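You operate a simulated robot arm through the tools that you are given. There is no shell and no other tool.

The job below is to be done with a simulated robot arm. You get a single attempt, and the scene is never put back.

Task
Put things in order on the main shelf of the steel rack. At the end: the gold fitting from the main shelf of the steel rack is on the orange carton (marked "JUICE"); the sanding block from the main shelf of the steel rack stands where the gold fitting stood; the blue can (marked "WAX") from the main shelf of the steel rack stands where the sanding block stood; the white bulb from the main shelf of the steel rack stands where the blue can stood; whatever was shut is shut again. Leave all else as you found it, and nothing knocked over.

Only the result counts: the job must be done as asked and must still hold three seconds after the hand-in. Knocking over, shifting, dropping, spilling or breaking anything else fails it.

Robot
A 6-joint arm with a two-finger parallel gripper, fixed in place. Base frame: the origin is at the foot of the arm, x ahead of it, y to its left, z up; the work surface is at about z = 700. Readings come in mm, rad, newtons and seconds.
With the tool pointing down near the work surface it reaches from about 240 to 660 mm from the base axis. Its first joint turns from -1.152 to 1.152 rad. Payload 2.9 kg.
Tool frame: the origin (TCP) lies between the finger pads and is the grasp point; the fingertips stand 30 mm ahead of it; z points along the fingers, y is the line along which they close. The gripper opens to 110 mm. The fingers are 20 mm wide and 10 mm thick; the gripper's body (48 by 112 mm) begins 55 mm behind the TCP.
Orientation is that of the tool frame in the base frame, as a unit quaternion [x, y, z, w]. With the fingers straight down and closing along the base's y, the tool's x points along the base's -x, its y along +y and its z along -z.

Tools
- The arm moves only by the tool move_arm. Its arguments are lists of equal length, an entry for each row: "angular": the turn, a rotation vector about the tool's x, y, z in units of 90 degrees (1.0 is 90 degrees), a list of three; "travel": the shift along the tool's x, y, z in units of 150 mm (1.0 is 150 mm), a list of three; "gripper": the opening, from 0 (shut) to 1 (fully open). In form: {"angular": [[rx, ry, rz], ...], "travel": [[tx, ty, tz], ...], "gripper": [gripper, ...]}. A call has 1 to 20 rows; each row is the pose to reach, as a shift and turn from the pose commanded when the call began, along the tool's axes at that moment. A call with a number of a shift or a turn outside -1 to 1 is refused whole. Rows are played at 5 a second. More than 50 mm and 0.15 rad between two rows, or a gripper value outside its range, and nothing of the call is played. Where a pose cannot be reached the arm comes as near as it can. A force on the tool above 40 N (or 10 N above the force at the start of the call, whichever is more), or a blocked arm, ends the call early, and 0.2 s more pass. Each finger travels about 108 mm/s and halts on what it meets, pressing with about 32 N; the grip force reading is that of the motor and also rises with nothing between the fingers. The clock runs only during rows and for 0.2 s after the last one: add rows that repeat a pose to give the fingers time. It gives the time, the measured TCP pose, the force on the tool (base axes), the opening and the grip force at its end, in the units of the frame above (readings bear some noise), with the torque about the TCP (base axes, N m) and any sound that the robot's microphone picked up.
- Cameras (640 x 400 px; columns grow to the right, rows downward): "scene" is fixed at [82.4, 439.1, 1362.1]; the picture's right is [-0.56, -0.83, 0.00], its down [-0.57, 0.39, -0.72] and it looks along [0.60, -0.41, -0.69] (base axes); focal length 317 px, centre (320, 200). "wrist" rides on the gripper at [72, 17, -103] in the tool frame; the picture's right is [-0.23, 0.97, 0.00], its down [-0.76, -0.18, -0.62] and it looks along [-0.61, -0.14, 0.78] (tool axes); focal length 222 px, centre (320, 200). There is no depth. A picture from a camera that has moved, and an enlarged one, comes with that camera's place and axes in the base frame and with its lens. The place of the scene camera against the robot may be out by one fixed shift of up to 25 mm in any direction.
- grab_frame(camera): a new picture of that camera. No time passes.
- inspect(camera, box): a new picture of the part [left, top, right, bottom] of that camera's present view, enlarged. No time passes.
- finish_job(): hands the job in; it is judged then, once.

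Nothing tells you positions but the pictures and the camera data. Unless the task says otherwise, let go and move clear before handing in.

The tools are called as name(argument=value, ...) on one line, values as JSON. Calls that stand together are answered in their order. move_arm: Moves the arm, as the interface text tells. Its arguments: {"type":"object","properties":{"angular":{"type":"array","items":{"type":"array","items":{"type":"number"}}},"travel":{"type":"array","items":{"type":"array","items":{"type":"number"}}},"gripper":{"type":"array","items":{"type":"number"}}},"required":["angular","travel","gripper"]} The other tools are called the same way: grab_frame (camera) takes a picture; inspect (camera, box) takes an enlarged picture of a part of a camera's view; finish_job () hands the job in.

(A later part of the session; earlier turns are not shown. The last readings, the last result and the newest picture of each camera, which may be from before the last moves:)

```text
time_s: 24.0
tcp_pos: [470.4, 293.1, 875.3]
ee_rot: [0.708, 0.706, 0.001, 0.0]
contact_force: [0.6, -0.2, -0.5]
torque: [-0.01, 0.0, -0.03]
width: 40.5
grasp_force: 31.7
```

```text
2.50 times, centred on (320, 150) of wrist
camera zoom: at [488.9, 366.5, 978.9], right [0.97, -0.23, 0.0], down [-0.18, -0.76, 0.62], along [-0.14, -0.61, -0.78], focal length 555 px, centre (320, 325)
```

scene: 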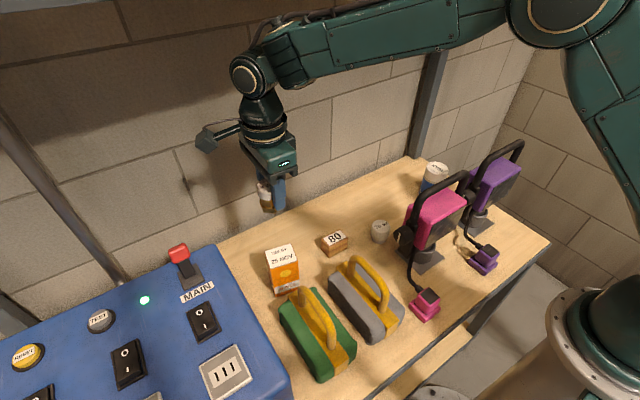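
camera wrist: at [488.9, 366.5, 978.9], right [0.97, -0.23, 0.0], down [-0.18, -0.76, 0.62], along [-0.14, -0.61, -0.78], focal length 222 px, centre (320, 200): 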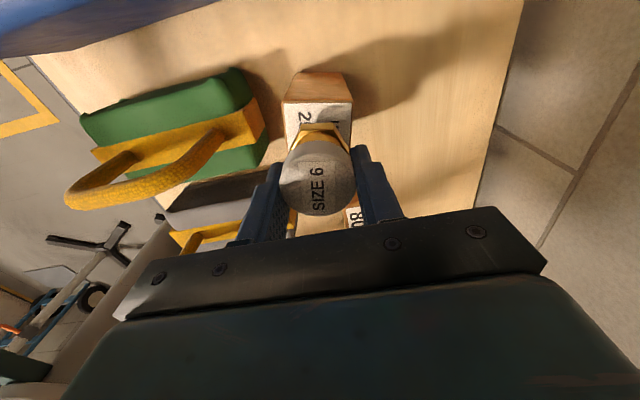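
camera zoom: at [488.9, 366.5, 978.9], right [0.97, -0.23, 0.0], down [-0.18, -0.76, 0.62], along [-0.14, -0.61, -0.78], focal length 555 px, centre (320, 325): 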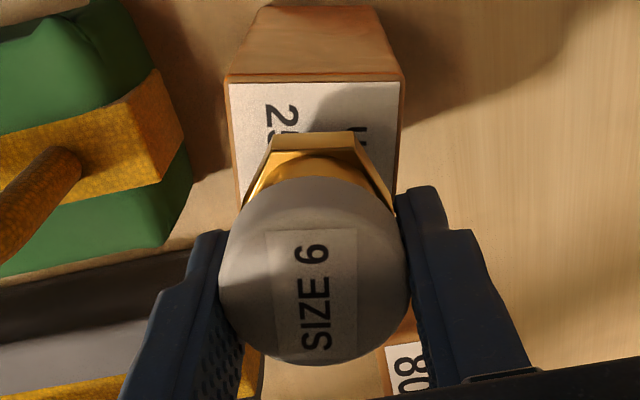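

The fitting base sits within 2 mm of the carton centre. I'll lower gently in small steps towards contact.

move_arm(angular=[[0, 0, 0], [0, 0, 0], [0, 0, 0]], travel=[[-0.008, 0, 0.05], [-0.008, 0, 0.1], [-0.008, 0, 0.1]], gripper=[0.33, 0.33, 0.33])

move_arm(angular=[[0, 0, 0], [0, 0, 0]], travel=[[0, 0, 0.02], [0, 0, 0.02]], gripper=[0.33, 0.33])

inspect(camera="wrist", box=[220, 70, 420, 230])

inspect(camera="scene", box=[240, 190, 340, 290])

```text
time_s: 24.8
tcp_pos: [470.5, 292.4, 860.3]
ee_rot: [0.708, 0.706, 0.001, -0.001]
contact_force: [0.6, -0.3, -1.1]
torque: [-0.03, 0.02, 0.0]
width: 40.2
grasp_force: 32.0
```

```text
time_s: 25.4
tcp_pos: [470.6, 291.0, 858.2]
ee_rot: [0.709, 0.705, 0.001, -0.001]
contact_force: [0.0, -0.6, 1.4]
torque: [-0.05, 0.02, 0.04]
width: 40.5
grasp_force: 32.1
```

```text
2.50 times, centred on (320, 150) of wrist
camera zoom: at [488.2, 365.1, 961.5], right [0.97, -0.23, 0.0], down [-0.18, -0.76, 0.62], along [-0.14, -0.61, -0.78], focal length 555 px, centre (320, 325)
```

zoom: 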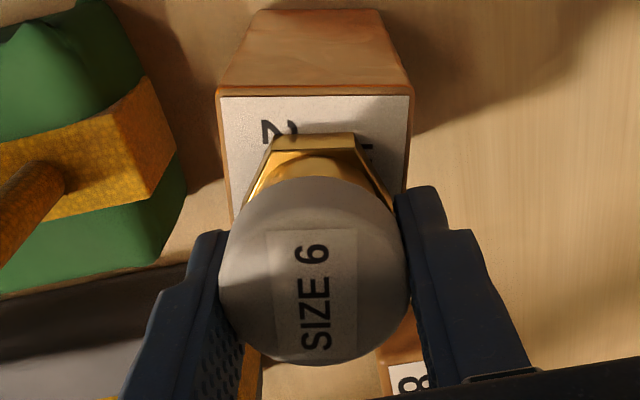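

```text
4.00 times, centred on (290, 240) of scene
camera zoom: at [82.4, 439.0, 1362.1], right [-0.56, -0.83, 0.0], down [-0.57, 0.39, -0.72], along [0.6, -0.41, -0.69], focal length 1267 px, centre (440, 40)
```

zoom: 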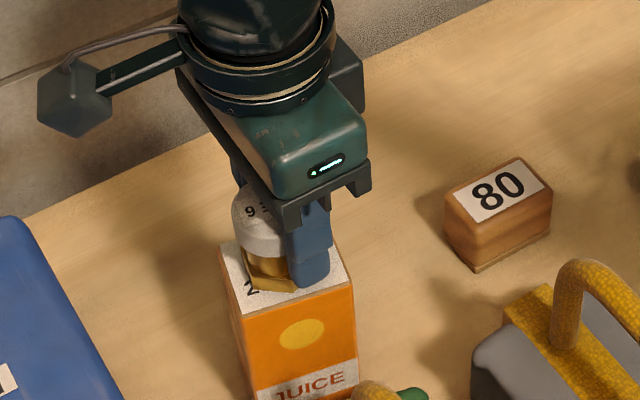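

It is very near contact at TCP z ≈ 857. I'll continue in 1.5 mm steps while watching the force.

move_arm(angular=[[0, 0, 0], [0, 0, 0]], travel=[[0, 0, 0.01], [0, 0, 0.01]], gripper=[0.33, 0.33])

move_arm(angular=[[0, 0, 0], [0, 0, 0]], travel=[[0, 0, 0.01], [0, 0, 0.01]], gripper=[0.33, 0.33])

```text
time_s: 26.0
tcp_pos: [470.9, 292.7, 858.7]
ee_rot: [0.708, 0.706, 0.001, -0.001]
contact_force: [-5.0, -3.6, 19.7]
torque: [-0.17, 0.3, 0.03]
width: 40.5
grasp_force: 32.1
```

```text
time_s: 26.6
tcp_pos: [471.7, 292.4, 857.7]
ee_rot: [0.708, 0.706, 0.003, 0.0]
contact_force: [-4.3, -1.4, 25.6]
torque: [0.19, 0.18, 0.2]
width: 40.3
grasp_force: 31.8
```

There is firm contact (about 25 N). I'll ease up 1.5 mm and open slowly.

move_arm(angular=[[0, 0, 0], [0, 0, 0], [0, 0, 0], [0, 0, 0], [0, 0, 0], [0, 0, 0]], travel=[[0, 0, -0.012], [0, 0, -0.012], [0, 0, -0.012], [0, 0, -0.012], [0, 0, -0.012], [0, 0, -0.012]], gripper=[0.33, 0.38, 0.42, 0.5, 0.6, 0.6])

inspect(camera="wrist", box=[220, 70, 420, 230])

inspect(camera="scene", box=[240, 190, 340, 290])

```text
time_s: 28.0
tcp_pos: [470.1, 292.1, 856.1]
ee_rot: [0.708, 0.706, 0.001, -0.001]
contact_force: [0.6, 0.5, -0.5]
torque: [0.03, -0.01, -0.01]
width: 65.9
grasp_force: 0.0
```

```text
2.50 times, centred on (320, 150) of wrist
camera zoom: at [488.9, 365.5, 960.1], right [0.97, -0.23, 0.0], down [-0.18, -0.76, 0.62], along [-0.14, -0.61, -0.78], focal length 555 px, centre (320, 325)
```

zoom: 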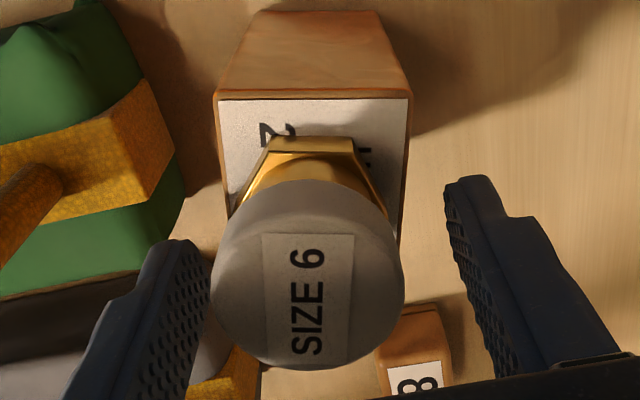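

```text
4.00 times, centred on (290, 240) of scene
camera zoom: at [82.4, 439.1, 1362.1], right [-0.56, -0.83, 0.0], down [-0.57, 0.39, -0.72], along [0.6, -0.41, -0.69], focal length 1267 px, centre (440, 40)
```

zoom: 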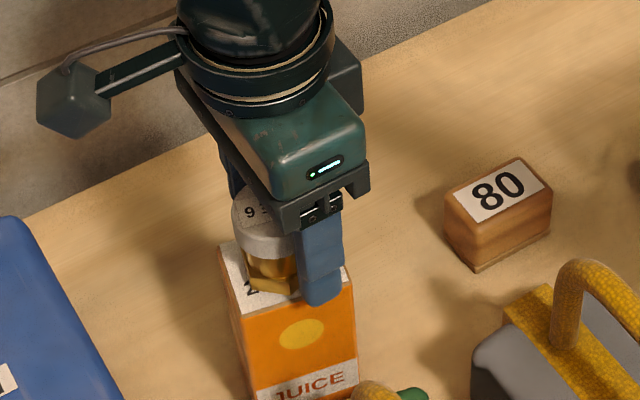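

The fitting stands on the carton and is released. I'll rise straight up.

move_arm(angular=[[0, 0, 0], [0, 0, 0], [0, 0, 0], [0, 0, 0], [0, 0, 0], [0, 0, 0]], travel=[[0, 0, -0.05], [0, 0, -0.25], [0, 0, -0.5], [0, 0, -0.75], [0, 0, -1.0], [0, 0, -1.0]], gripper=[0.65, 0.65, 0.65, 0.65, 0.65, 0.65])

grab_frame(camera="wrist")

inspect(camera="scene", box=[220, 150, 380, 310])

```text
time_s: 29.4
tcp_pos: [471.1, 291.9, 1007.0]
ee_rot: [0.708, 0.706, 0.0, -0.001]
contact_force: [0.6, -0.5, 0.6]
torque: [0.01, 0.01, -0.05]
width: 71.3
grasp_force: 0.0
```

```text
taken
camera wrist: at [488.6, 364.4, 1109.5], right [0.97, -0.23, 0.0], down [-0.18, -0.76, 0.62], along [-0.14, -0.61, -0.78], focal length 222 px, centre (320, 200)
```

wrist: 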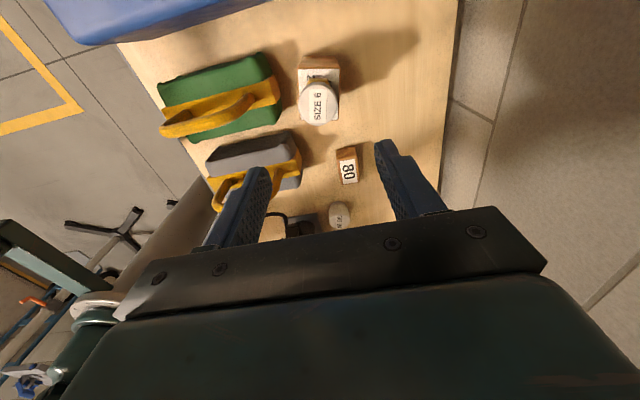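

```text
2.50 times, centred on (300, 230) of scene
camera zoom: at [82.4, 439.1, 1362.1], right [-0.56, -0.83, 0.0], down [-0.57, 0.39, -0.72], along [0.6, -0.41, -0.69], focal length 792 px, centre (370, 125)
```

zoom: 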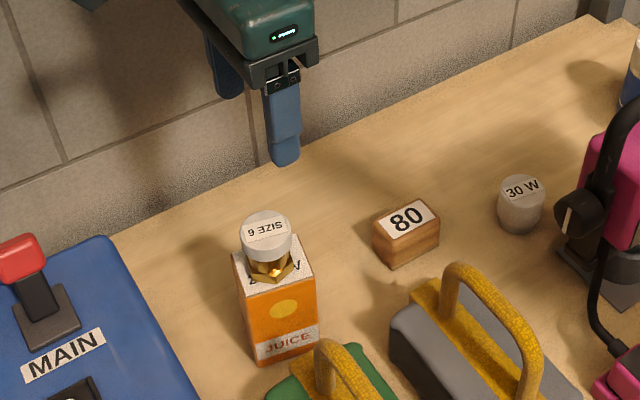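

The fitting is standing on the carton. I'll move over to the sanding block at about (492,132).

move_arm(angular=[[0, 0, 0], [0, 0, 0], [0, 0, 0], [0, 0, 0], [0, 0, 0]], travel=[[-0.25, 0.035, 0], [-0.5, 0.07, 0], [-0.75, 0.105, 0], [-1.0, 0.139, 0], [-1.0, 0.139, 0]], gripper=[0.65, 0.65, 0.65, 0.65, 0.65])

move_arm(angular=[[0, 0, 0], [0, 0, 0], [0, 0, 0], [0, 0, 0], [0, 0, 0]], travel=[[-0.065, 0, 0.2], [-0.065, 0, 0.45], [-0.065, 0, 0.7], [-0.065, 0, 0.84], [-0.065, 0, 0.84]], gripper=[0.65, 0.65, 0.65, 0.65, 0.65])

grab_frame(camera="wrist")

inspect(camera="wrist", box=[220, 60, 420, 210])

grab_frame(camera="scene")

```text
time_s: 30.6
tcp_pos: [492.3, 141.4, 1006.9]
ee_rot: [0.708, 0.706, 0.001, -0.001]
contact_force: [-0.3, 0.2, 0.0]
torque: [0.03, -0.01, -0.02]
width: 71.6
grasp_force: 0.0
```

```text
time_s: 31.8
tcp_pos: [494.1, 131.6, 880.2]
ee_rot: [0.709, 0.706, 0.0, -0.001]
contact_force: [-0.5, -0.7, -0.4]
torque: [0.01, 0.02, 0.0]
width: 71.1
grasp_force: 0.1
```

```text
taken
camera wrist: at [511.8, 204.1, 984.4], right [0.97, -0.23, 0.0], down [-0.18, -0.76, 0.62], along [-0.14, -0.61, -0.78], focal length 222 px, centre (320, 200)
```

wrist: 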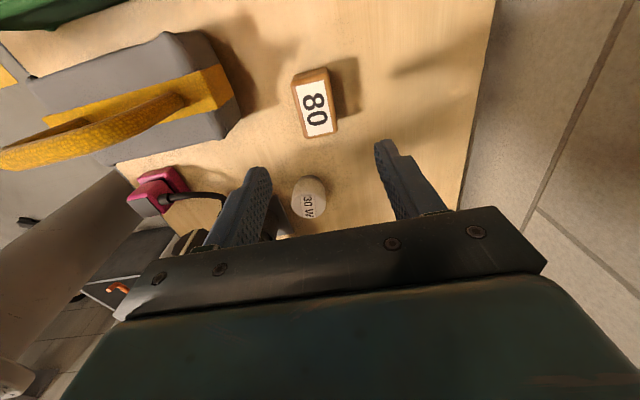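

```text
2.67 times, centred on (320, 135) of wrist
camera zoom: at [511.8, 204.1, 984.4], right [0.97, -0.23, 0.0], down [-0.18, -0.76, 0.62], along [-0.14, -0.61, -0.78], focal length 592 px, centre (320, 373)
```

zoom: 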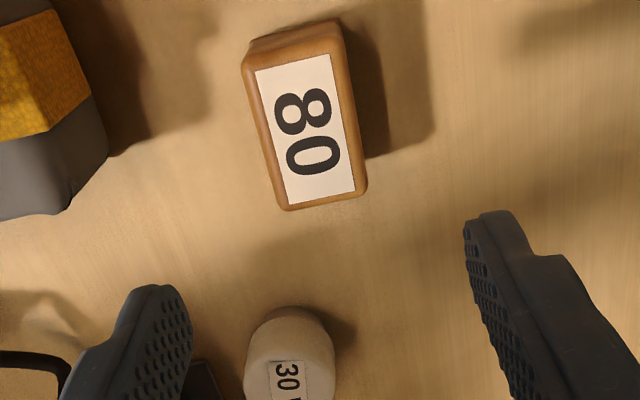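

```text
taken
```

scene: 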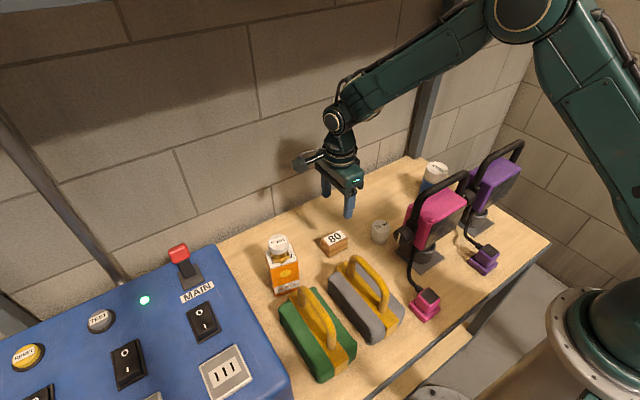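

The block is at about (489.5,135.5), aligned with the axes, with its top near z = 742. I'll lower the open fingers to just above grasp height and check.

move_arm(angular=[[0, 0, 0], [0, 0, 0], [0, 0, 0], [0, 0, 0]], travel=[[0.012, -0.01, 0.25], [0.024, -0.02, 0.5], [0.024, -0.02, 0.75], [0.024, -0.02, 0.75]], gripper=[0.65, 0.65, 0.65, 0.65])

inspect(camera="wrist", box=[200, 80, 440, 230])

```text
time_s: 32.8
tcp_pos: [488.8, 134.0, 770.9]
ee_rot: [0.708, 0.706, 0.0, 0.0]
contact_force: [-0.4, -0.2, -0.5]
torque: [-0.01, 0.0, 0.02]
width: 71.4
grasp_force: 0.1
```

```text
2.67 times, centred on (320, 155) of wrist
camera zoom: at [505.8, 207.5, 873.6], right [0.97, -0.23, 0.0], down [-0.18, -0.76, 0.62], along [-0.14, -0.61, -0.78], focal length 592 px, centre (320, 320)
```

zoom: 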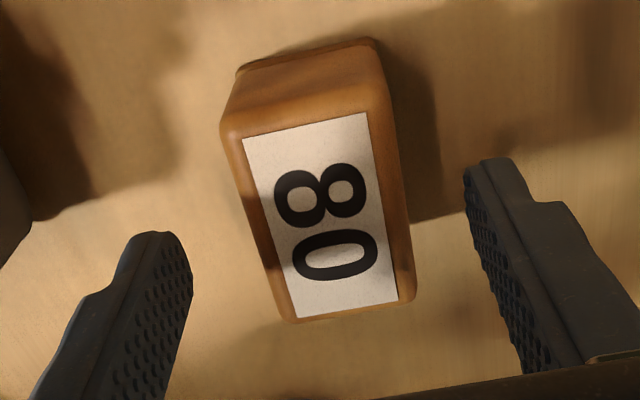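

The block is centred within about 2 mm. I'll trim that, lower to TCP z ≈ 740, and close on it.

move_arm(angular=[[0, 0, 0], [0, 0, 0], [0, 0, 0]], travel=[[0.017, 0.015, 0.05], [0.017, 0.015, 0.19], [0.017, 0.015, 0.19]], gripper=[0.65, 0.65, 0.65])

inspect(camera="wrist", box=[200, 80, 440, 230])

```text
time_s: 33.6
tcp_pos: [489.3, 139.2, 740.8]
ee_rot: [0.708, 0.706, 0.001, -0.001]
contact_force: [-0.5, -0.8, 1.4]
torque: [0.0, 0.01, 0.02]
width: 71.5
grasp_force: 0.0
```

```text
2.67 times, centred on (320, 155) of wrist
camera zoom: at [507.7, 211.7, 844.2], right [0.97, -0.23, 0.0], down [-0.18, -0.76, 0.62], along [-0.14, -0.61, -0.78], focal length 592 px, centre (320, 320)
```

zoom: 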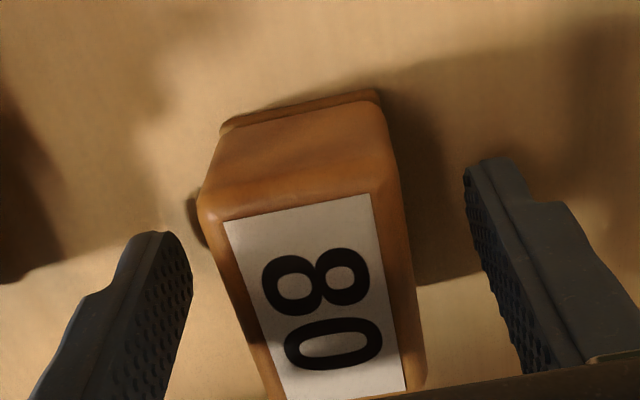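

The block is centred between the fingers. Closing now.

move_arm(angular=[[0, 0, 0], [0, 0, 0], [0, 0, 0], [0, 0, 0], [0, 0, 0]], travel=[[0, 0, 0], [0, 0, 0], [0, 0, 0], [0, 0, 0], [0, 0, 0]], gripper=[0.5, 0.38, 0.28, 0.28, 0.28])

inspect(camera="wrist", box=[200, 80, 440, 230])

```text
time_s: 34.8
tcp_pos: [490.2, 138.6, 741.7]
ee_rot: [0.709, 0.706, 0.0, -0.001]
contact_force: [0.8, -1.1, -0.3]
torque: [0.0, 0.01, -0.01]
width: 39.8
grasp_force: 32.1
```

```text
2.67 times, centred on (320, 155) of wrist
camera zoom: at [507.6, 211.6, 844.2], right [0.97, -0.23, 0.0], down [-0.18, -0.76, 0.62], along [-0.14, -0.61, -0.78], focal length 592 px, centre (320, 320)
```

zoom: 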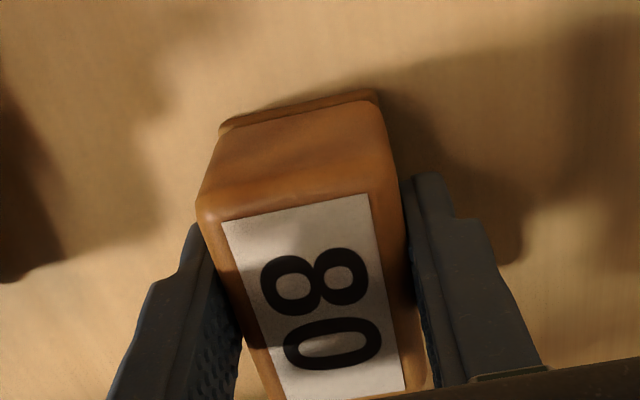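

The block is gripped (39.8 mm); it stood at about (490,137). I'll lift it and carry it at z ≈ 1010 back to the fitting's old spot.

move_arm(angular=[[0, 0, 0], [0, 0, 0], [0, 0, 0], [0, 0, 0], [0, 0, 0], [0, 0, 0]], travel=[[0, 0, -0.07], [0, 0, -0.25], [0, 0, -0.5], [0, 0, -0.75], [0, 0, -1.0], [0, 0, -1.0]], gripper=[0.28, 0.28, 0.28, 0.28, 0.28, 0.28])

move_arm(angular=[[0, 0, 0], [0, 0, 0], [0, 0, 0], [0, 0, 0], [0, 0, 0], [0, 0, 0], [0, 0, 0], [0, 0, 0]], travel=[[0, 0, -0.3], [0, 0, -0.6], [0, 0, -0.8], [-0.25, 0, -0.8], [-0.5, 0, -0.8], [-0.75, 0, -0.8], [-1.0, 0, -0.8], [-1.0, 0, -0.8]], gripper=[0.28, 0.28, 0.28, 0.28, 0.28, 0.28, 0.28, 0.28])

move_arm(angular=[[0, 0, 0], [0, 0, 0], [0, 0, 0], [0, 0, 0]], travel=[[-0.2, -0.1, 0], [-0.4, -0.2, 0], [-0.611, -0.267, 0], [-0.611, -0.267, 0]], gripper=[0.28, 0.28, 0.28, 0.28])

grab_frame(camera="scene")

grab_frame(camera="wrist")

```text
time_s: 36.2
tcp_pos: [490.6, 137.6, 890.2]
ee_rot: [0.708, 0.706, 0.001, -0.001]
contact_force: [-0.3, -0.4, -1.7]
torque: [0.01, 0.0, -0.01]
width: 39.6
grasp_force: 31.5
```

```text
time_s: 38.0
tcp_pos: [490.2, -11.5, 1010.4]
ee_rot: [0.708, 0.706, 0.001, 0.0]
contact_force: [1.0, 0.2, -2.0]
torque: [-0.03, 0.03, 0.0]
width: 39.6
grasp_force: 31.8
```

```text
time_s: 39.0
tcp_pos: [449.3, -104.7, 1009.6]
ee_rot: [0.709, 0.705, 0.0, -0.001]
contact_force: [1.0, 0.4, -1.7]
torque: [0.01, 0.02, 0.02]
width: 39.6
grasp_force: 32.1
```

```text
taken
```

scene: 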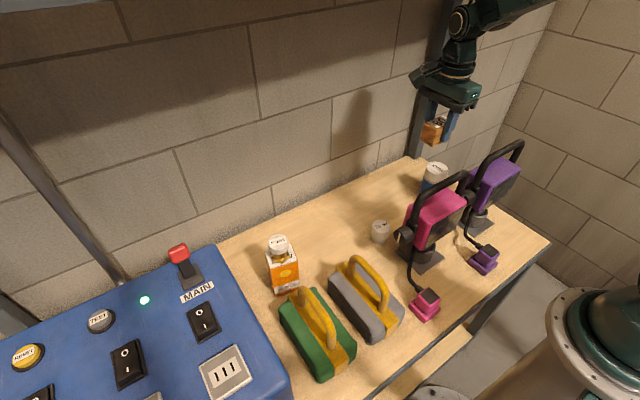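

```text
taken
camera wrist: at [466.7, -31.1, 1113.5], right [0.97, -0.23, 0.0], down [-0.18, -0.76, 0.62], along [-0.14, -0.61, -0.78], focal length 222 px, centre (320, 200)
```

wrist: 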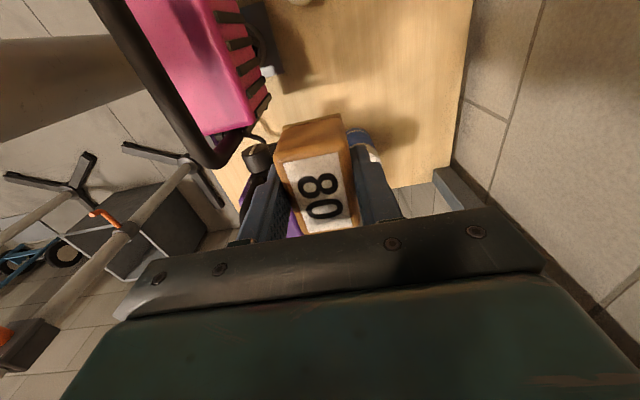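

I'm above the fitting's old spot. Now I rotate the tool another 90° so the camera faces away from the lamp.

move_arm(angular=[[0, 0, 0.0909], [0, 0, 0.1818], [0, 0, 0.2727], [0, 0, 0.3636], [0, 0, 0.4545], [0, 0, 0.5454], [0, 0, 0.6363], [0, 0, 0.7272], [0, 0, 0.8181], [0, 0, 0.909], [0, 0, 0.997], [0, 0, 0.997]], travel=[[0, 0, 0], [0, 0, 0], [0, 0, 0], [0, 0, 0], [0, 0, 0], [0, 0, 0], [0, 0, 0], [0, 0, 0], [0, 0, 0], [0, 0, 0], [0, 0, 0], [0, 0, 0]], gripper=[0.28, 0.28, 0.28, 0.28, 0.28, 0.28, 0.28, 0.28, 0.28, 0.28, 0.28, 0.28])

grab_frame(camera="wrist")

move_arm(angular=[[0, 0, 0]], travel=[[0, 0, 0]], gripper=[0.28])

```text
time_s: 41.6
tcp_pos: [448.8, -101.6, 1010.1]
ee_rot: [1.0, 0.0, -0.001, -0.001]
contact_force: [0.3, 0.2, -0.5]
torque: [0.0, -0.03, -0.01]
width: 39.4
grasp_force: 31.5
```

```text
taken
camera wrist: at [521.5, -119.0, 1113.0], right [-0.23, -0.97, 0.0], down [-0.76, 0.18, 0.62], along [-0.61, 0.14, -0.78], focal length 222 px, centre (320, 200)
```

wrist: 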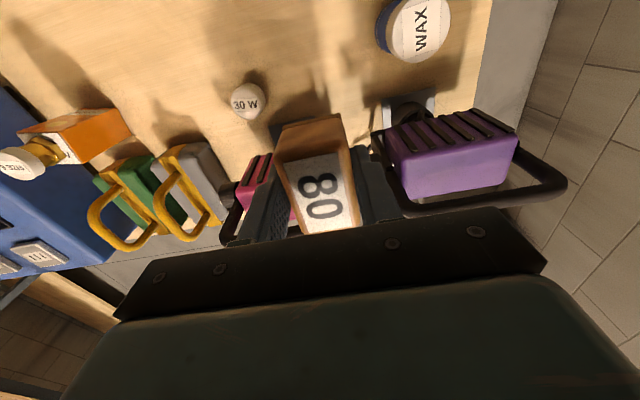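

```text
time_s: 42.0
tcp_pos: [447.8, -103.5, 1009.8]
ee_rot: [1.0, 0.001, 0.0, -0.001]
contact_force: [-0.2, -0.4, -1.1]
torque: [-0.03, 0.0, 0.01]
width: 39.6
grasp_force: 31.7
```

Pose is (449,-103,1010) with the fingers along y. I'll lower the block towards the spot in stages.

move_arm(angular=[[0, 0, 0], [0, 0, 0], [0, 0, 0], [0, 0, 0], [0, 0, 0]], travel=[[0.016, 0.005, 0.25], [0.016, 0.005, 0.5], [0.016, 0.005, 0.75], [0.016, 0.005, 1.0], [0.016, 0.005, 1.0]], gripper=[0.28, 0.28, 0.28, 0.28, 0.28])

grab_frame(camera="wrist")

inspect(camera="scene", box=[360, 80, 520, 280])

```text
time_s: 43.2
tcp_pos: [451.2, -104.4, 859.2]
ee_rot: [1.0, 0.001, 0.0, -0.001]
contact_force: [-0.9, 0.4, -2.0]
torque: [0.02, 0.02, 0.0]
width: 39.7
grasp_force: 32.0
```

```text
taken
camera wrist: at [525.3, -119.9, 961.2], right [-0.23, -0.97, 0.0], down [-0.76, 0.18, 0.62], along [-0.61, 0.14, -0.78], focal length 222 px, centre (320, 200)
```

wrist: 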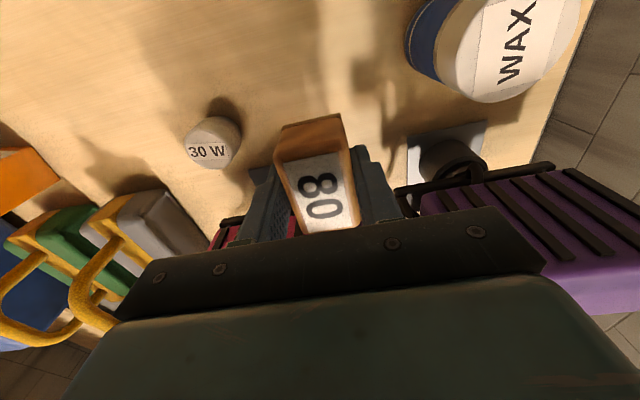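

```text
2.00 times, centred on (440, 180) of scene
camera zoom: at [82.5, 439.1, 1362.1], right [-0.56, -0.83, 0.0], down [-0.57, 0.39, -0.72], along [0.6, -0.41, -0.69], focal length 634 px, centre (80, 240)
```

zoom: 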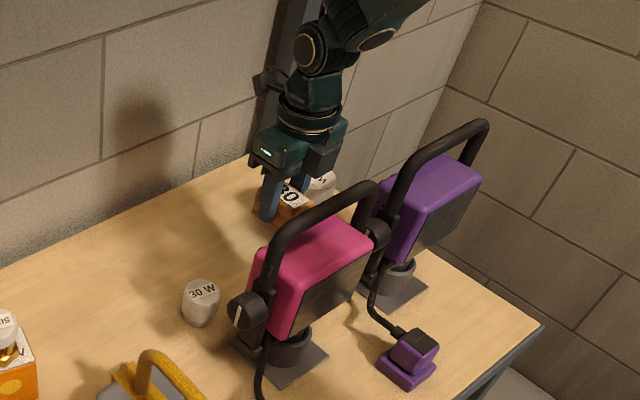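

Clearances look good. I'm lowering to just above the shelf.

move_arm(angular=[[0, 0, 0], [0, 0, 0], [0, 0, 0], [0, 0, 0]], travel=[[0, 0, 0.25], [0, 0, 0.5], [0, 0, 0.7], [0, 0, 0.7]], gripper=[0.28, 0.28, 0.28, 0.28])

inspect(camera="wrist", box=[200, 80, 440, 230])

inspect(camera="scene", box=[360, 80, 520, 280])

```text
time_s: 44.2
tcp_pos: [450.9, -104.0, 754.8]
ee_rot: [1.0, 0.001, 0.0, -0.001]
contact_force: [0.1, -0.2, -2.0]
torque: [0.0, 0.0, -0.03]
width: 39.5
grasp_force: 32.1
```

```text
2.67 times, centred on (320, 155) of wrist
camera zoom: at [524.4, -120.3, 857.2], right [-0.23, -0.97, 0.0], down [-0.76, 0.18, 0.62], along [-0.61, 0.14, -0.78], focal length 592 px, centre (320, 320)
```

zoom: 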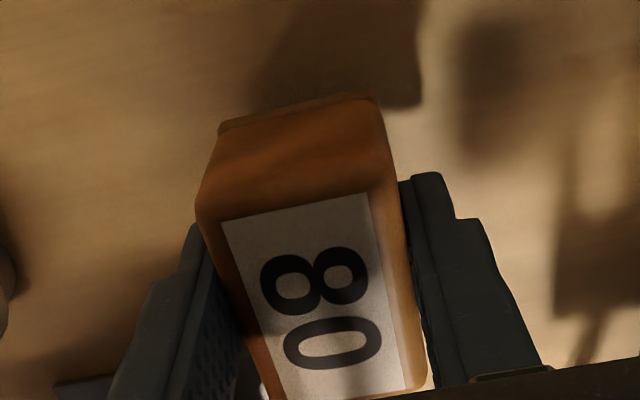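

```text
2.00 times, centred on (440, 180) of scene
camera zoom: at [82.5, 439.1, 1362.1], right [-0.56, -0.83, 0.0], down [-0.57, 0.39, -0.72], along [0.6, -0.41, -0.69], focal length 634 px, centre (80, 240)
```

zoom: 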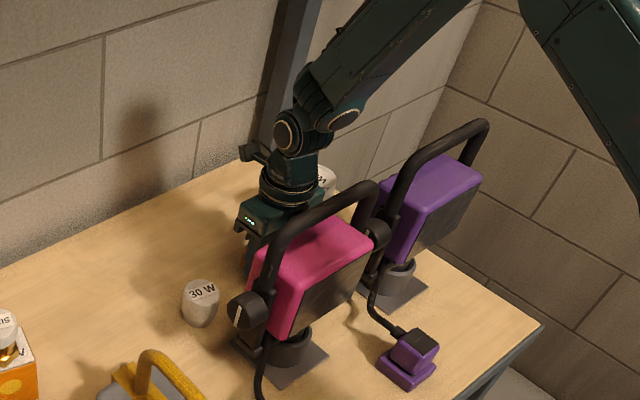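

I'm 13 mm above the shelf with no slip in the grip. I'll lower slowly to contact.

move_arm(angular=[[0, 0, 0], [0, 0, 0], [0, 0, 0]], travel=[[0, 0, 0.04], [0, 0, 0.073], [0, 0, 0.073]], gripper=[0.28, 0.28, 0.28])

move_arm(angular=[[0, 0, 0], [0, 0, 0]], travel=[[0, 0, 0.01], [0, 0, 0.01]], gripper=[0.28, 0.28])

```text
time_s: 45.0
tcp_pos: [451.6, -104.0, 743.5]
ee_rot: [1.0, 0.001, -0.001, -0.001]
contact_force: [-0.3, -0.7, -1.3]
torque: [-0.03, 0.0, 0.02]
width: 39.8
grasp_force: 32.1
```

```text
time_s: 45.6
tcp_pos: [451.1, -103.8, 742.0]
ee_rot: [1.0, 0.001, 0.0, -0.001]
contact_force: [0.1, 0.6, -0.9]
torque: [0.0, 0.01, 0.02]
width: 39.5
grasp_force: 31.5
```

move_arm(angular=[[0, 0, 0], [0, 0, 0]], travel=[[0, 0, 0.01], [0, 0, 0.01]], gripper=[0.28, 0.28])

move_arm(angular=[[0, 0, 0], [0, 0, 0]], travel=[[0, 0, 0.01], [0, 0, 0.01]], gripper=[0.28, 0.28])

```text
time_s: 46.2
tcp_pos: [451.2, -103.4, 740.4]
ee_rot: [1.0, 0.001, 0.0, -0.001]
contact_force: [-0.4, -0.2, 0.6]
torque: [-0.01, -0.02, -0.01]
width: 39.7
grasp_force: 32.0
```

```text
time_s: 46.8
tcp_pos: [451.5, -104.9, 741.2]
ee_rot: [1.0, 0.002, 0.0, 0.0]
contact_force: [-11.5, 1.8, 32.8]
torque: [0.03, 0.19, 0.01]
width: 39.4
grasp_force: 32.2
```

The block is on the shelf. I'll ease 1 mm up and release.

move_arm(angular=[[0, 0, 0], [0, 0, 0], [0, 0, 0], [0, 0, 0], [0, 0, 0], [0, 0, 0]], travel=[[0, 0, -0.009], [0, 0, -0.009], [0, 0, -0.009], [0, 0, -0.009], [0, 0, -0.009], [0, 0, -0.009]], gripper=[0.28, 0.34, 0.4, 0.5, 0.62, 0.62])

inspect(camera="wrist", box=[200, 80, 440, 230])

```text
time_s: 48.2
tcp_pos: [451.2, -104.0, 740.8]
ee_rot: [1.0, 0.001, 0.0, -0.001]
contact_force: [-0.3, -0.5, 0.2]
torque: [-0.01, -0.03, 0.03]
width: 68.2
grasp_force: 0.1
```

```text
2.67 times, centred on (320, 155) of wrist
camera zoom: at [524.8, -119.4, 843.6], right [-0.23, -0.97, 0.0], down [-0.76, 0.18, 0.62], along [-0.61, 0.14, -0.78], focal length 592 px, centre (320, 320)
```

zoom: 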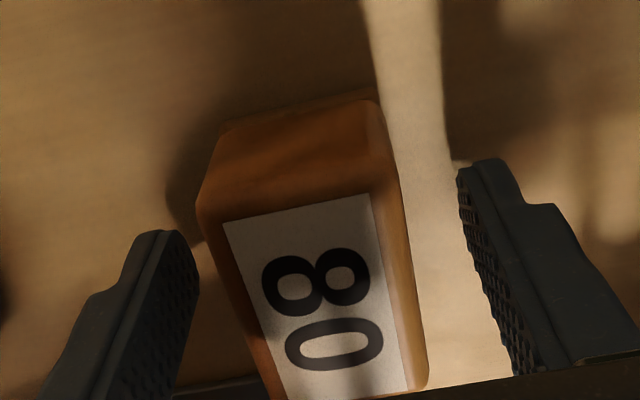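

The block stands where the fitting was. I'll rise and move over to the WAX can at about (490,-225).

move_arm(angular=[[0, 0, 0], [0, 0, 0], [0, 0, 0], [0, 0, 0], [0, 0, 0], [0, 0, 0]], travel=[[0, 0, -0.05], [0, 0, -0.25], [0, 0, -0.5], [0, 0, -0.75], [0, 0, -1.0], [0, 0, -1.0]], gripper=[0.62, 0.62, 0.62, 0.62, 0.62, 0.62])

move_arm(angular=[[0, 0, 0], [0, 0, 0], [0, 0, 0], [0, 0, 0], [0, 0, 0], [0, 0, 0]], travel=[[0, 0, -0.25], [0, 0, -0.4], [0.09, 0.27, -0.4], [0.18, 0.54, -0.4], [0.26, 0.807, -0.4], [0.26, 0.807, -0.4]], gripper=[0.85, 0.85, 0.85, 0.85, 0.85, 0.85])

grab_frame(camera="wrist")

grab_frame(camera="scene")

```text
time_s: 49.6
tcp_pos: [451.2, -103.2, 892.1]
ee_rot: [1.0, 0.001, 0.0, -0.001]
contact_force: [0.5, -0.3, -0.9]
torque: [0.04, -0.02, 0.01]
width: 68.3
grasp_force: 0.1
```

```text
time_s: 51.0
tcp_pos: [491.2, -224.6, 949.1]
ee_rot: [1.0, 0.001, 0.0, -0.001]
contact_force: [0.0, -0.3, -0.4]
torque: [0.04, 0.01, -0.01]
width: 93.3
grasp_force: 0.1
```

```text
taken
camera wrist: at [564.5, -240.4, 1052.9], right [-0.23, -0.97, 0.0], down [-0.76, 0.18, 0.62], along [-0.61, 0.14, -0.78], focal length 222 px, centre (320, 200)
```

wrist: 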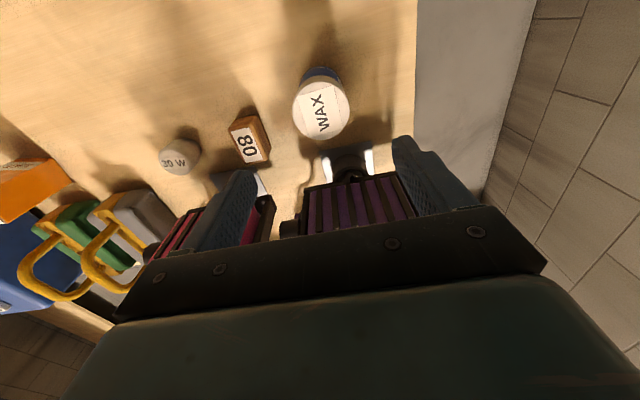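

```text
taken
```

scene: 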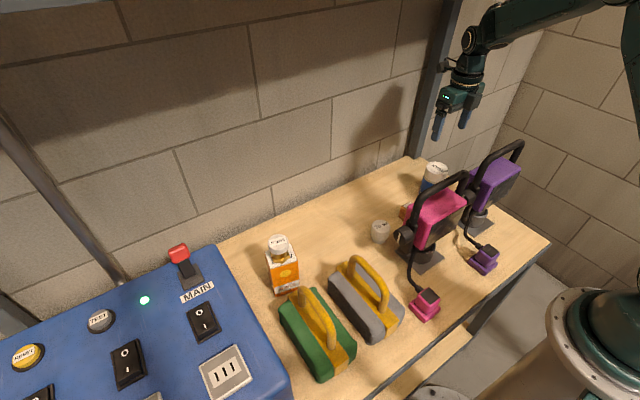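

The can is between the fingers' lines. I'll zoom for precise centring.

inspect(camera="wrist", box=[260, 50, 388, 150])

```text
4.00 times, centred on (324, 100) of wrist
camera zoom: at [564.5, -240.4, 1052.9], right [-0.23, -0.97, 0.0], down [-0.76, 0.18, 0.62], along [-0.61, 0.14, -0.78], focal length 888 px, centre (304, 600)
```

zoom: 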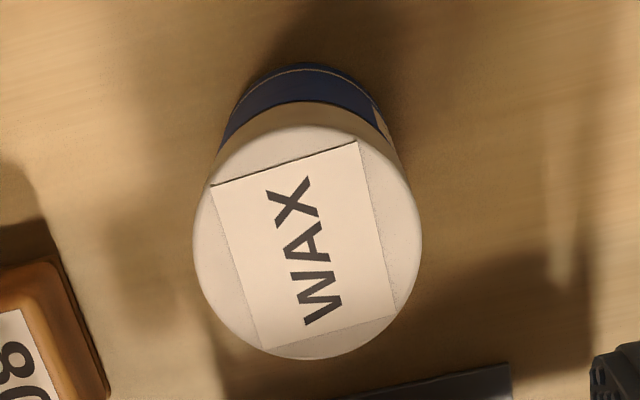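

The can is centred within 2 mm. I'll lower around it in two stages.

move_arm(angular=[[0, 0, 0], [0, 0, 0], [0, 0, 0], [0, 0, 0], [0, 0, 0]], travel=[[-0.006, 0.003, 0.25], [-0.006, 0.003, 0.5], [-0.006, 0.003, 0.75], [-0.006, 0.003, 0.95], [-0.006, 0.003, 0.95]], gripper=[0.85, 0.85, 0.85, 0.85, 0.85])

grab_frame(camera="wrist")

inspect(camera="scene", box=[380, 80, 540, 240])

```text
time_s: 52.2
tcp_pos: [488.7, -225.7, 807.1]
ee_rot: [1.0, 0.001, 0.0, 0.0]
contact_force: [0.1, -0.5, -0.1]
torque: [0.02, -0.03, -0.02]
width: 93.2
grasp_force: 0.1
```

```text
taken
camera wrist: at [562.5, -241.7, 909.9], right [-0.23, -0.97, 0.0], down [-0.76, 0.18, 0.62], along [-0.61, 0.14, -0.78], focal length 222 px, centre (320, 200)
```

wrist: 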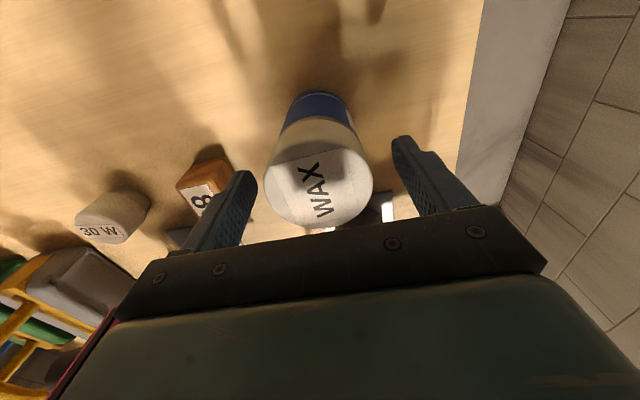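

```text
2.50 times, centred on (460, 160) of scene
camera zoom: at [82.4, 439.1, 1362.1], right [-0.56, -0.83, 0.0], down [-0.57, 0.39, -0.72], along [0.6, -0.41, -0.69], focal length 792 px, centre (-30, 300)
```

zoom: 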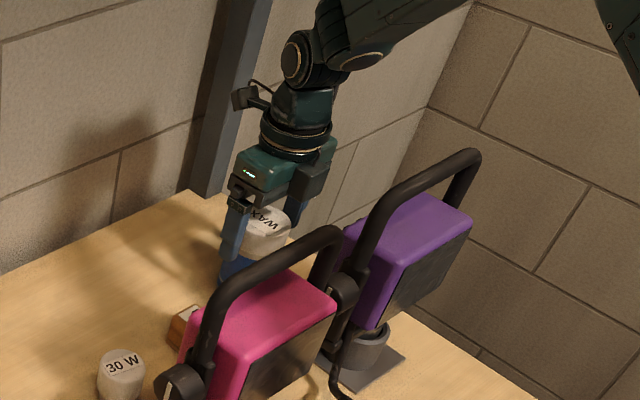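

The can is well centred. I'll lower to TCP z ≈ 770 and close.

move_arm(angular=[[0, 0, 0], [0, 0, 0], [0, 0, 0], [0, 0, 0], [0, 0, 0], [0, 0, 0], [0, 0, 0]], travel=[[-0.01, 0.005, 0.12], [-0.01, 0.005, 0.24], [-0.01, 0.005, 0.24], [-0.01, 0.005, 0.24], [-0.01, 0.005, 0.24], [-0.01, 0.005, 0.24], [-0.01, 0.005, 0.24]], gripper=[0.85, 0.85, 0.75, 0.62, 0.48, 0.48, 0.48])

inspect(camera="wrist", box=[200, 60, 440, 240])

```text
time_s: 53.8
tcp_pos: [486.9, -226.1, 772.2]
ee_rot: [1.0, 0.001, -0.001, -0.002]
contact_force: [0.8, -0.3, -0.3]
torque: [-0.01, 0.01, 0.0]
width: 60.6
grasp_force: 32.4
```

```text
2.22 times, centred on (320, 150) of wrist
camera zoom: at [560.5, -241.2, 874.2], right [-0.23, -0.97, 0.0], down [-0.76, 0.18, 0.62], along [-0.61, 0.14, -0.78], focal length 494 px, centre (320, 311)
```

zoom: 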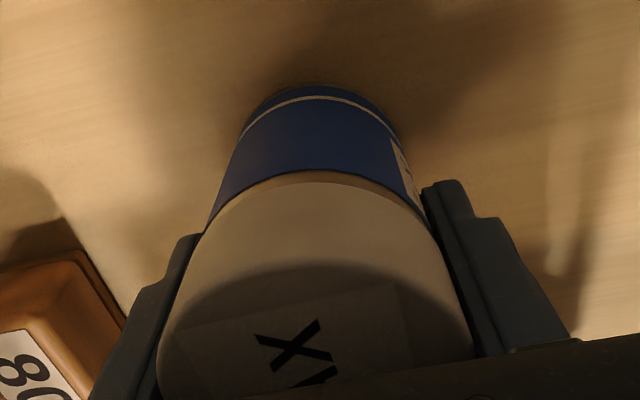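

The can is gripped (60.6 mm); it stood at about (489,-226). I'll lift it, then unwind the yaw by 90° at height.

move_arm(angular=[[0, 0, 0], [0, 0, 0], [0, 0, 0], [0, 0, 0], [0, 0, 0], [0, 0, 0]], travel=[[0, 0, -0.07], [0, 0, -0.25], [0, 0, -0.5], [0, 0, -0.75], [0, 0, -1.0], [0, 0, -1.0]], gripper=[0.48, 0.48, 0.48, 0.48, 0.48, 0.48])

move_arm(angular=[[0, 0, 0], [0, 0, 0], [0, 0, 0], [0, 0, -0.0909], [0, 0, -0.1818], [0, 0, -0.2727], [0, 0, -0.3636], [0, 0, -0.4545], [0, 0, -0.5454], [0, 0, -0.6363], [0, 0, -0.7272], [0, 0, -0.8181], [0, 0, -0.909], [0, 0, -1.0], [0, 0, -1.0]], travel=[[0, 0, -0.2], [0, 0, -0.4], [0, 0, -0.6], [0, 0, -0.6], [0, 0, -0.6], [0, 0, -0.6], [0, 0, -0.6], [0, 0, -0.6], [0, 0, -0.6], [0, 0, -0.6], [0, 0, -0.6], [0, 0, -0.6], [0, 0, -0.6], [0, 0, -0.6], [0, 0, -0.6]], gripper=[0.48, 0.48, 0.48, 0.48, 0.48, 0.48, 0.48, 0.48, 0.48, 0.48, 0.48, 0.48, 0.48, 0.48, 0.48])

grab_frame(camera="wrist")

grab_frame(camera="scene")

```text
time_s: 55.2
tcp_pos: [488.7, -224.7, 922.1]
ee_rot: [1.0, 0.001, 0.0, -0.001]
contact_force: [0.4, -0.5, -2.6]
torque: [0.0, 0.0, -0.02]
width: 60.8
grasp_force: 31.5
```

```text
time_s: 58.4
tcp_pos: [488.5, -226.7, 1012.3]
ee_rot: [0.706, 0.708, 0.001, -0.001]
contact_force: [-0.7, 0.4, -1.5]
torque: [0.01, -0.01, 0.0]
width: 60.6
grasp_force: 32.2
```

```text
taken
camera wrist: at [506.4, -152.6, 1115.5], right [0.97, -0.22, 0.0], down [-0.17, -0.76, 0.62], along [-0.14, -0.61, -0.78], focal length 222 px, centre (320, 200)
```

wrist: 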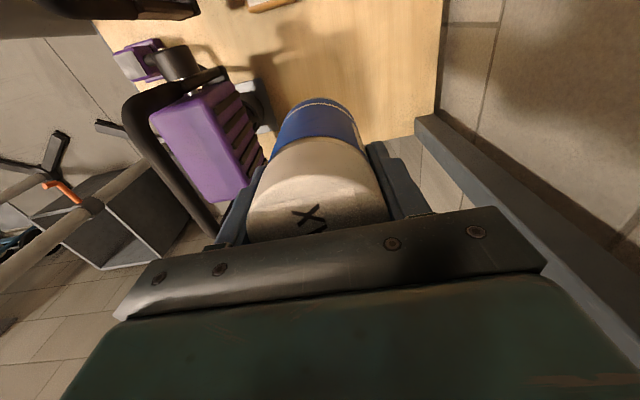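

```text
taken
```

scene: 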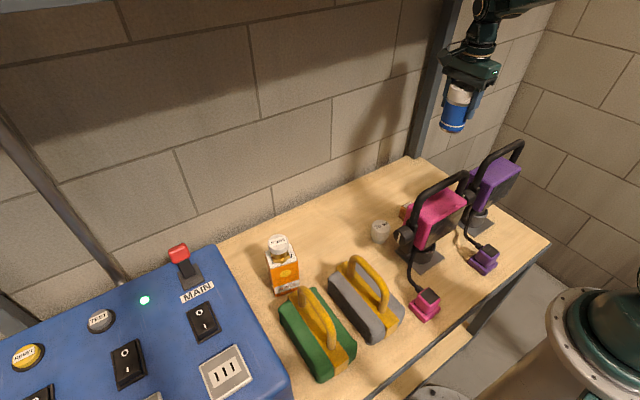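

The can is held at z ≈ 1012 with the fingers along x. I'll carry it along y to the block's old spot at (490,137).

move_arm(angular=[[0, 0, 0], [0, 0, 0], [0, 0, 0], [0, 0, 0], [0, 0, 0]], travel=[[0.25, 0, 0], [0.5, 0, 0], [0.75, 0.01, 0], [1.0, 0.021, 0], [1.0, 0.021, 0]], gripper=[0.48, 0.48, 0.48, 0.48, 0.48])

move_arm(angular=[[0, 0, 0], [0, 0, 0], [0, 0, 0], [0, 0, 0], [0, 0, 0]], travel=[[0.25, 0, 0], [0.5, 0, 0], [0.75, 0, 0], [1.0, 0, 0], [1.0, 0, 0]], gripper=[0.48, 0.48, 0.48, 0.48, 0.48])

move_arm(angular=[[0, 0, 0], [0, 0, 0], [0, 0, 0], [0, 0, 0], [0, 0, 0], [0, 0, 0]], travel=[[0.2, 0, 0], [0.42, 0, 0], [0.42, 0, 0.25], [0.42, 0, 0.5], [0.42, 0, 0.7], [0.42, 0, 0.7]], gripper=[0.48, 0.48, 0.48, 0.48, 0.48, 0.48])

grab_frame(camera="wrist")

grab_frame(camera="scene")

```text
time_s: 59.6
tcp_pos: [489.4, -77.7, 1012.7]
ee_rot: [0.707, 0.707, 0.0, -0.001]
contact_force: [0.4, -0.1, -2.6]
torque: [-0.03, -0.04, 0.04]
width: 60.5
grasp_force: 32.4
```

```text
time_s: 60.8
tcp_pos: [491.6, 74.9, 1010.9]
ee_rot: [0.706, 0.708, 0.0, 0.0]
contact_force: [-0.7, 0.3, -2.5]
torque: [0.05, -0.04, 0.0]
width: 60.5
grasp_force: 32.0
```

```text
time_s: 62.2
tcp_pos: [490.9, 138.2, 910.1]
ee_rot: [0.706, 0.708, 0.0, 0.0]
contact_force: [0.6, -0.2, -3.2]
torque: [-0.02, 0.04, -0.01]
width: 60.5
grasp_force: 32.1
```

```text
taken
camera wrist: at [508.4, 210.7, 1012.4], right [0.97, -0.23, 0.0], down [-0.18, -0.76, 0.62], along [-0.14, -0.61, -0.78], focal length 222 px, centre (320, 200)
```

wrist: 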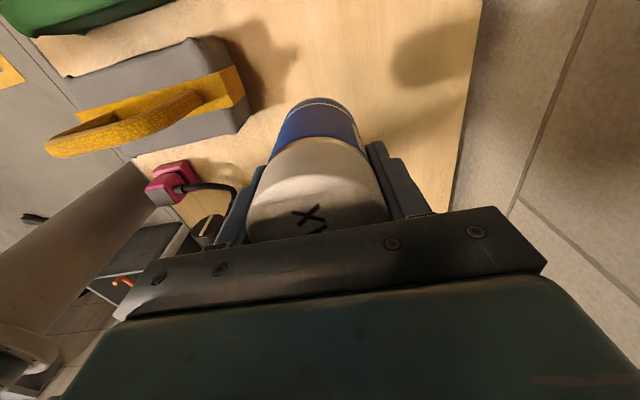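

```text
taken
```

scene: 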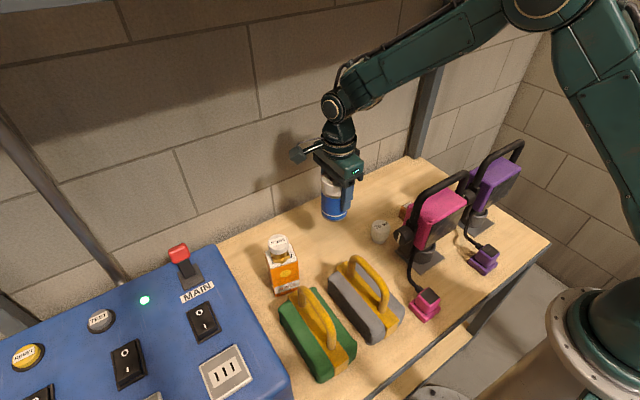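

The can is over the free spot at (491,137). I'll lower to about 15 mm above the shelf.

move_arm(angular=[[0, 0, 0], [0, 0, 0], [0, 0, 0], [0, 0, 0], [0, 0, 0]], travel=[[0, 0, 0.25], [0, 0, 0.5], [0, 0, 0.7], [0, 0, 0.82], [0, 0, 0.82]], gripper=[0.48, 0.48, 0.48, 0.48, 0.48])

grab_frame(camera="wrist")

inspect(camera="scene", box=[260, 130, 420, 290])

```text
time_s: 63.4
tcp_pos: [491.5, 136.7, 783.8]
ee_rot: [0.706, 0.708, 0.001, -0.001]
contact_force: [0.3, 0.1, -2.7]
torque: [-0.02, 0.02, 0.03]
width: 60.6
grasp_force: 32.1
```

```text
taken
camera wrist: at [509.9, 209.0, 887.5], right [0.97, -0.23, 0.0], down [-0.18, -0.76, 0.62], along [-0.14, -0.61, -0.78], focal length 222 px, centre (320, 200)
```

wrist: 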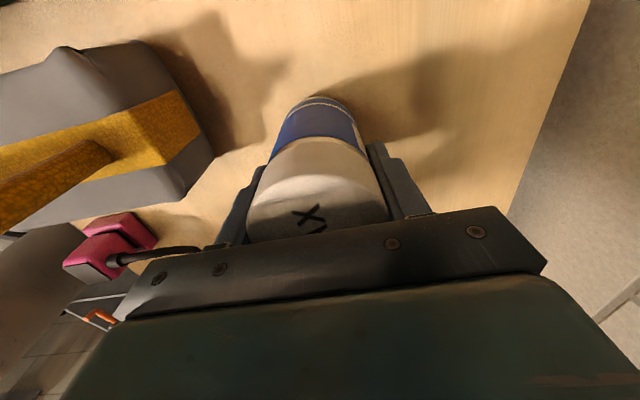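

```text
2.50 times, centred on (340, 210) of scene
camera zoom: at [82.5, 439.1, 1362.1], right [-0.56, -0.83, 0.0], down [-0.57, 0.39, -0.72], along [0.6, -0.41, -0.69], focal length 792 px, centre (270, 175)
```

zoom: 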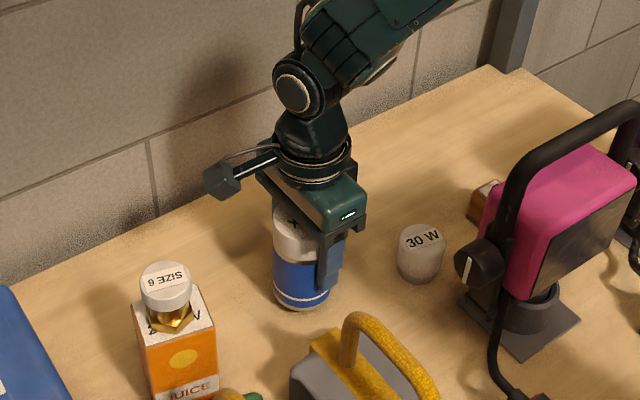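

About 13 mm remain. I'll lower gently to contact.

move_arm(angular=[[0, 0, 0], [0, 0, 0], [0, 0, 0]], travel=[[0, 0, 0.035], [0, 0, 0.067], [0, 0, 0.067]], gripper=[0.48, 0.48, 0.48])

move_arm(angular=[[0, 0, 0], [0, 0, 0]], travel=[[0, 0, 0.01], [0, 0, 0.01]], gripper=[0.48, 0.48])

move_arm(angular=[[0, 0, 0], [0, 0, 0]], travel=[[0, 0, 0.008], [0, 0, 0.008]], gripper=[0.48, 0.48])

```text
time_s: 64.2
tcp_pos: [492.0, 136.3, 774.3]
ee_rot: [0.707, 0.708, 0.001, 0.0]
contact_force: [0.5, 0.5, -2.1]
torque: [0.01, 0.01, 0.01]
width: 60.6
grasp_force: 32.2
```

```text
time_s: 64.8
tcp_pos: [490.6, 136.6, 771.8]
ee_rot: [0.706, 0.708, 0.001, -0.001]
contact_force: [-0.1, 0.1, -3.1]
torque: [-0.02, -0.02, -0.01]
width: 61.0
grasp_force: 31.1
```

```text
time_s: 65.4
tcp_pos: [490.9, 137.2, 772.3]
ee_rot: [0.707, 0.707, 0.001, -0.001]
contact_force: [-0.9, 0.4, -1.6]
torque: [-0.03, 0.04, 0.0]
width: 60.8
grasp_force: 32.2
```

move_arm(angular=[[0, 0, 0], [0, 0, 0]], travel=[[0, 0, 0.008], [0, 0, 0.008]], gripper=[0.48, 0.48])

move_arm(angular=[[0, 0, 0], [0, 0, 0]], travel=[[0, 0, 0.005], [0, 0, 0.005]], gripper=[0.48, 0.48])

```text
time_s: 66.0
tcp_pos: [491.2, 137.5, 770.5]
ee_rot: [0.707, 0.708, 0.0, 0.0]
contact_force: [-7.6, 0.1, 20.6]
torque: [-0.34, 0.42, -0.11]
width: 60.6
grasp_force: 31.6
```

```text
time_s: 66.6
tcp_pos: [492.0, 135.8, 771.0]
ee_rot: [0.706, 0.708, 0.002, 0.001]
contact_force: [-10.4, 0.1, 34.6]
torque: [-0.09, 0.05, -0.02]
width: 60.8
grasp_force: 31.7
```

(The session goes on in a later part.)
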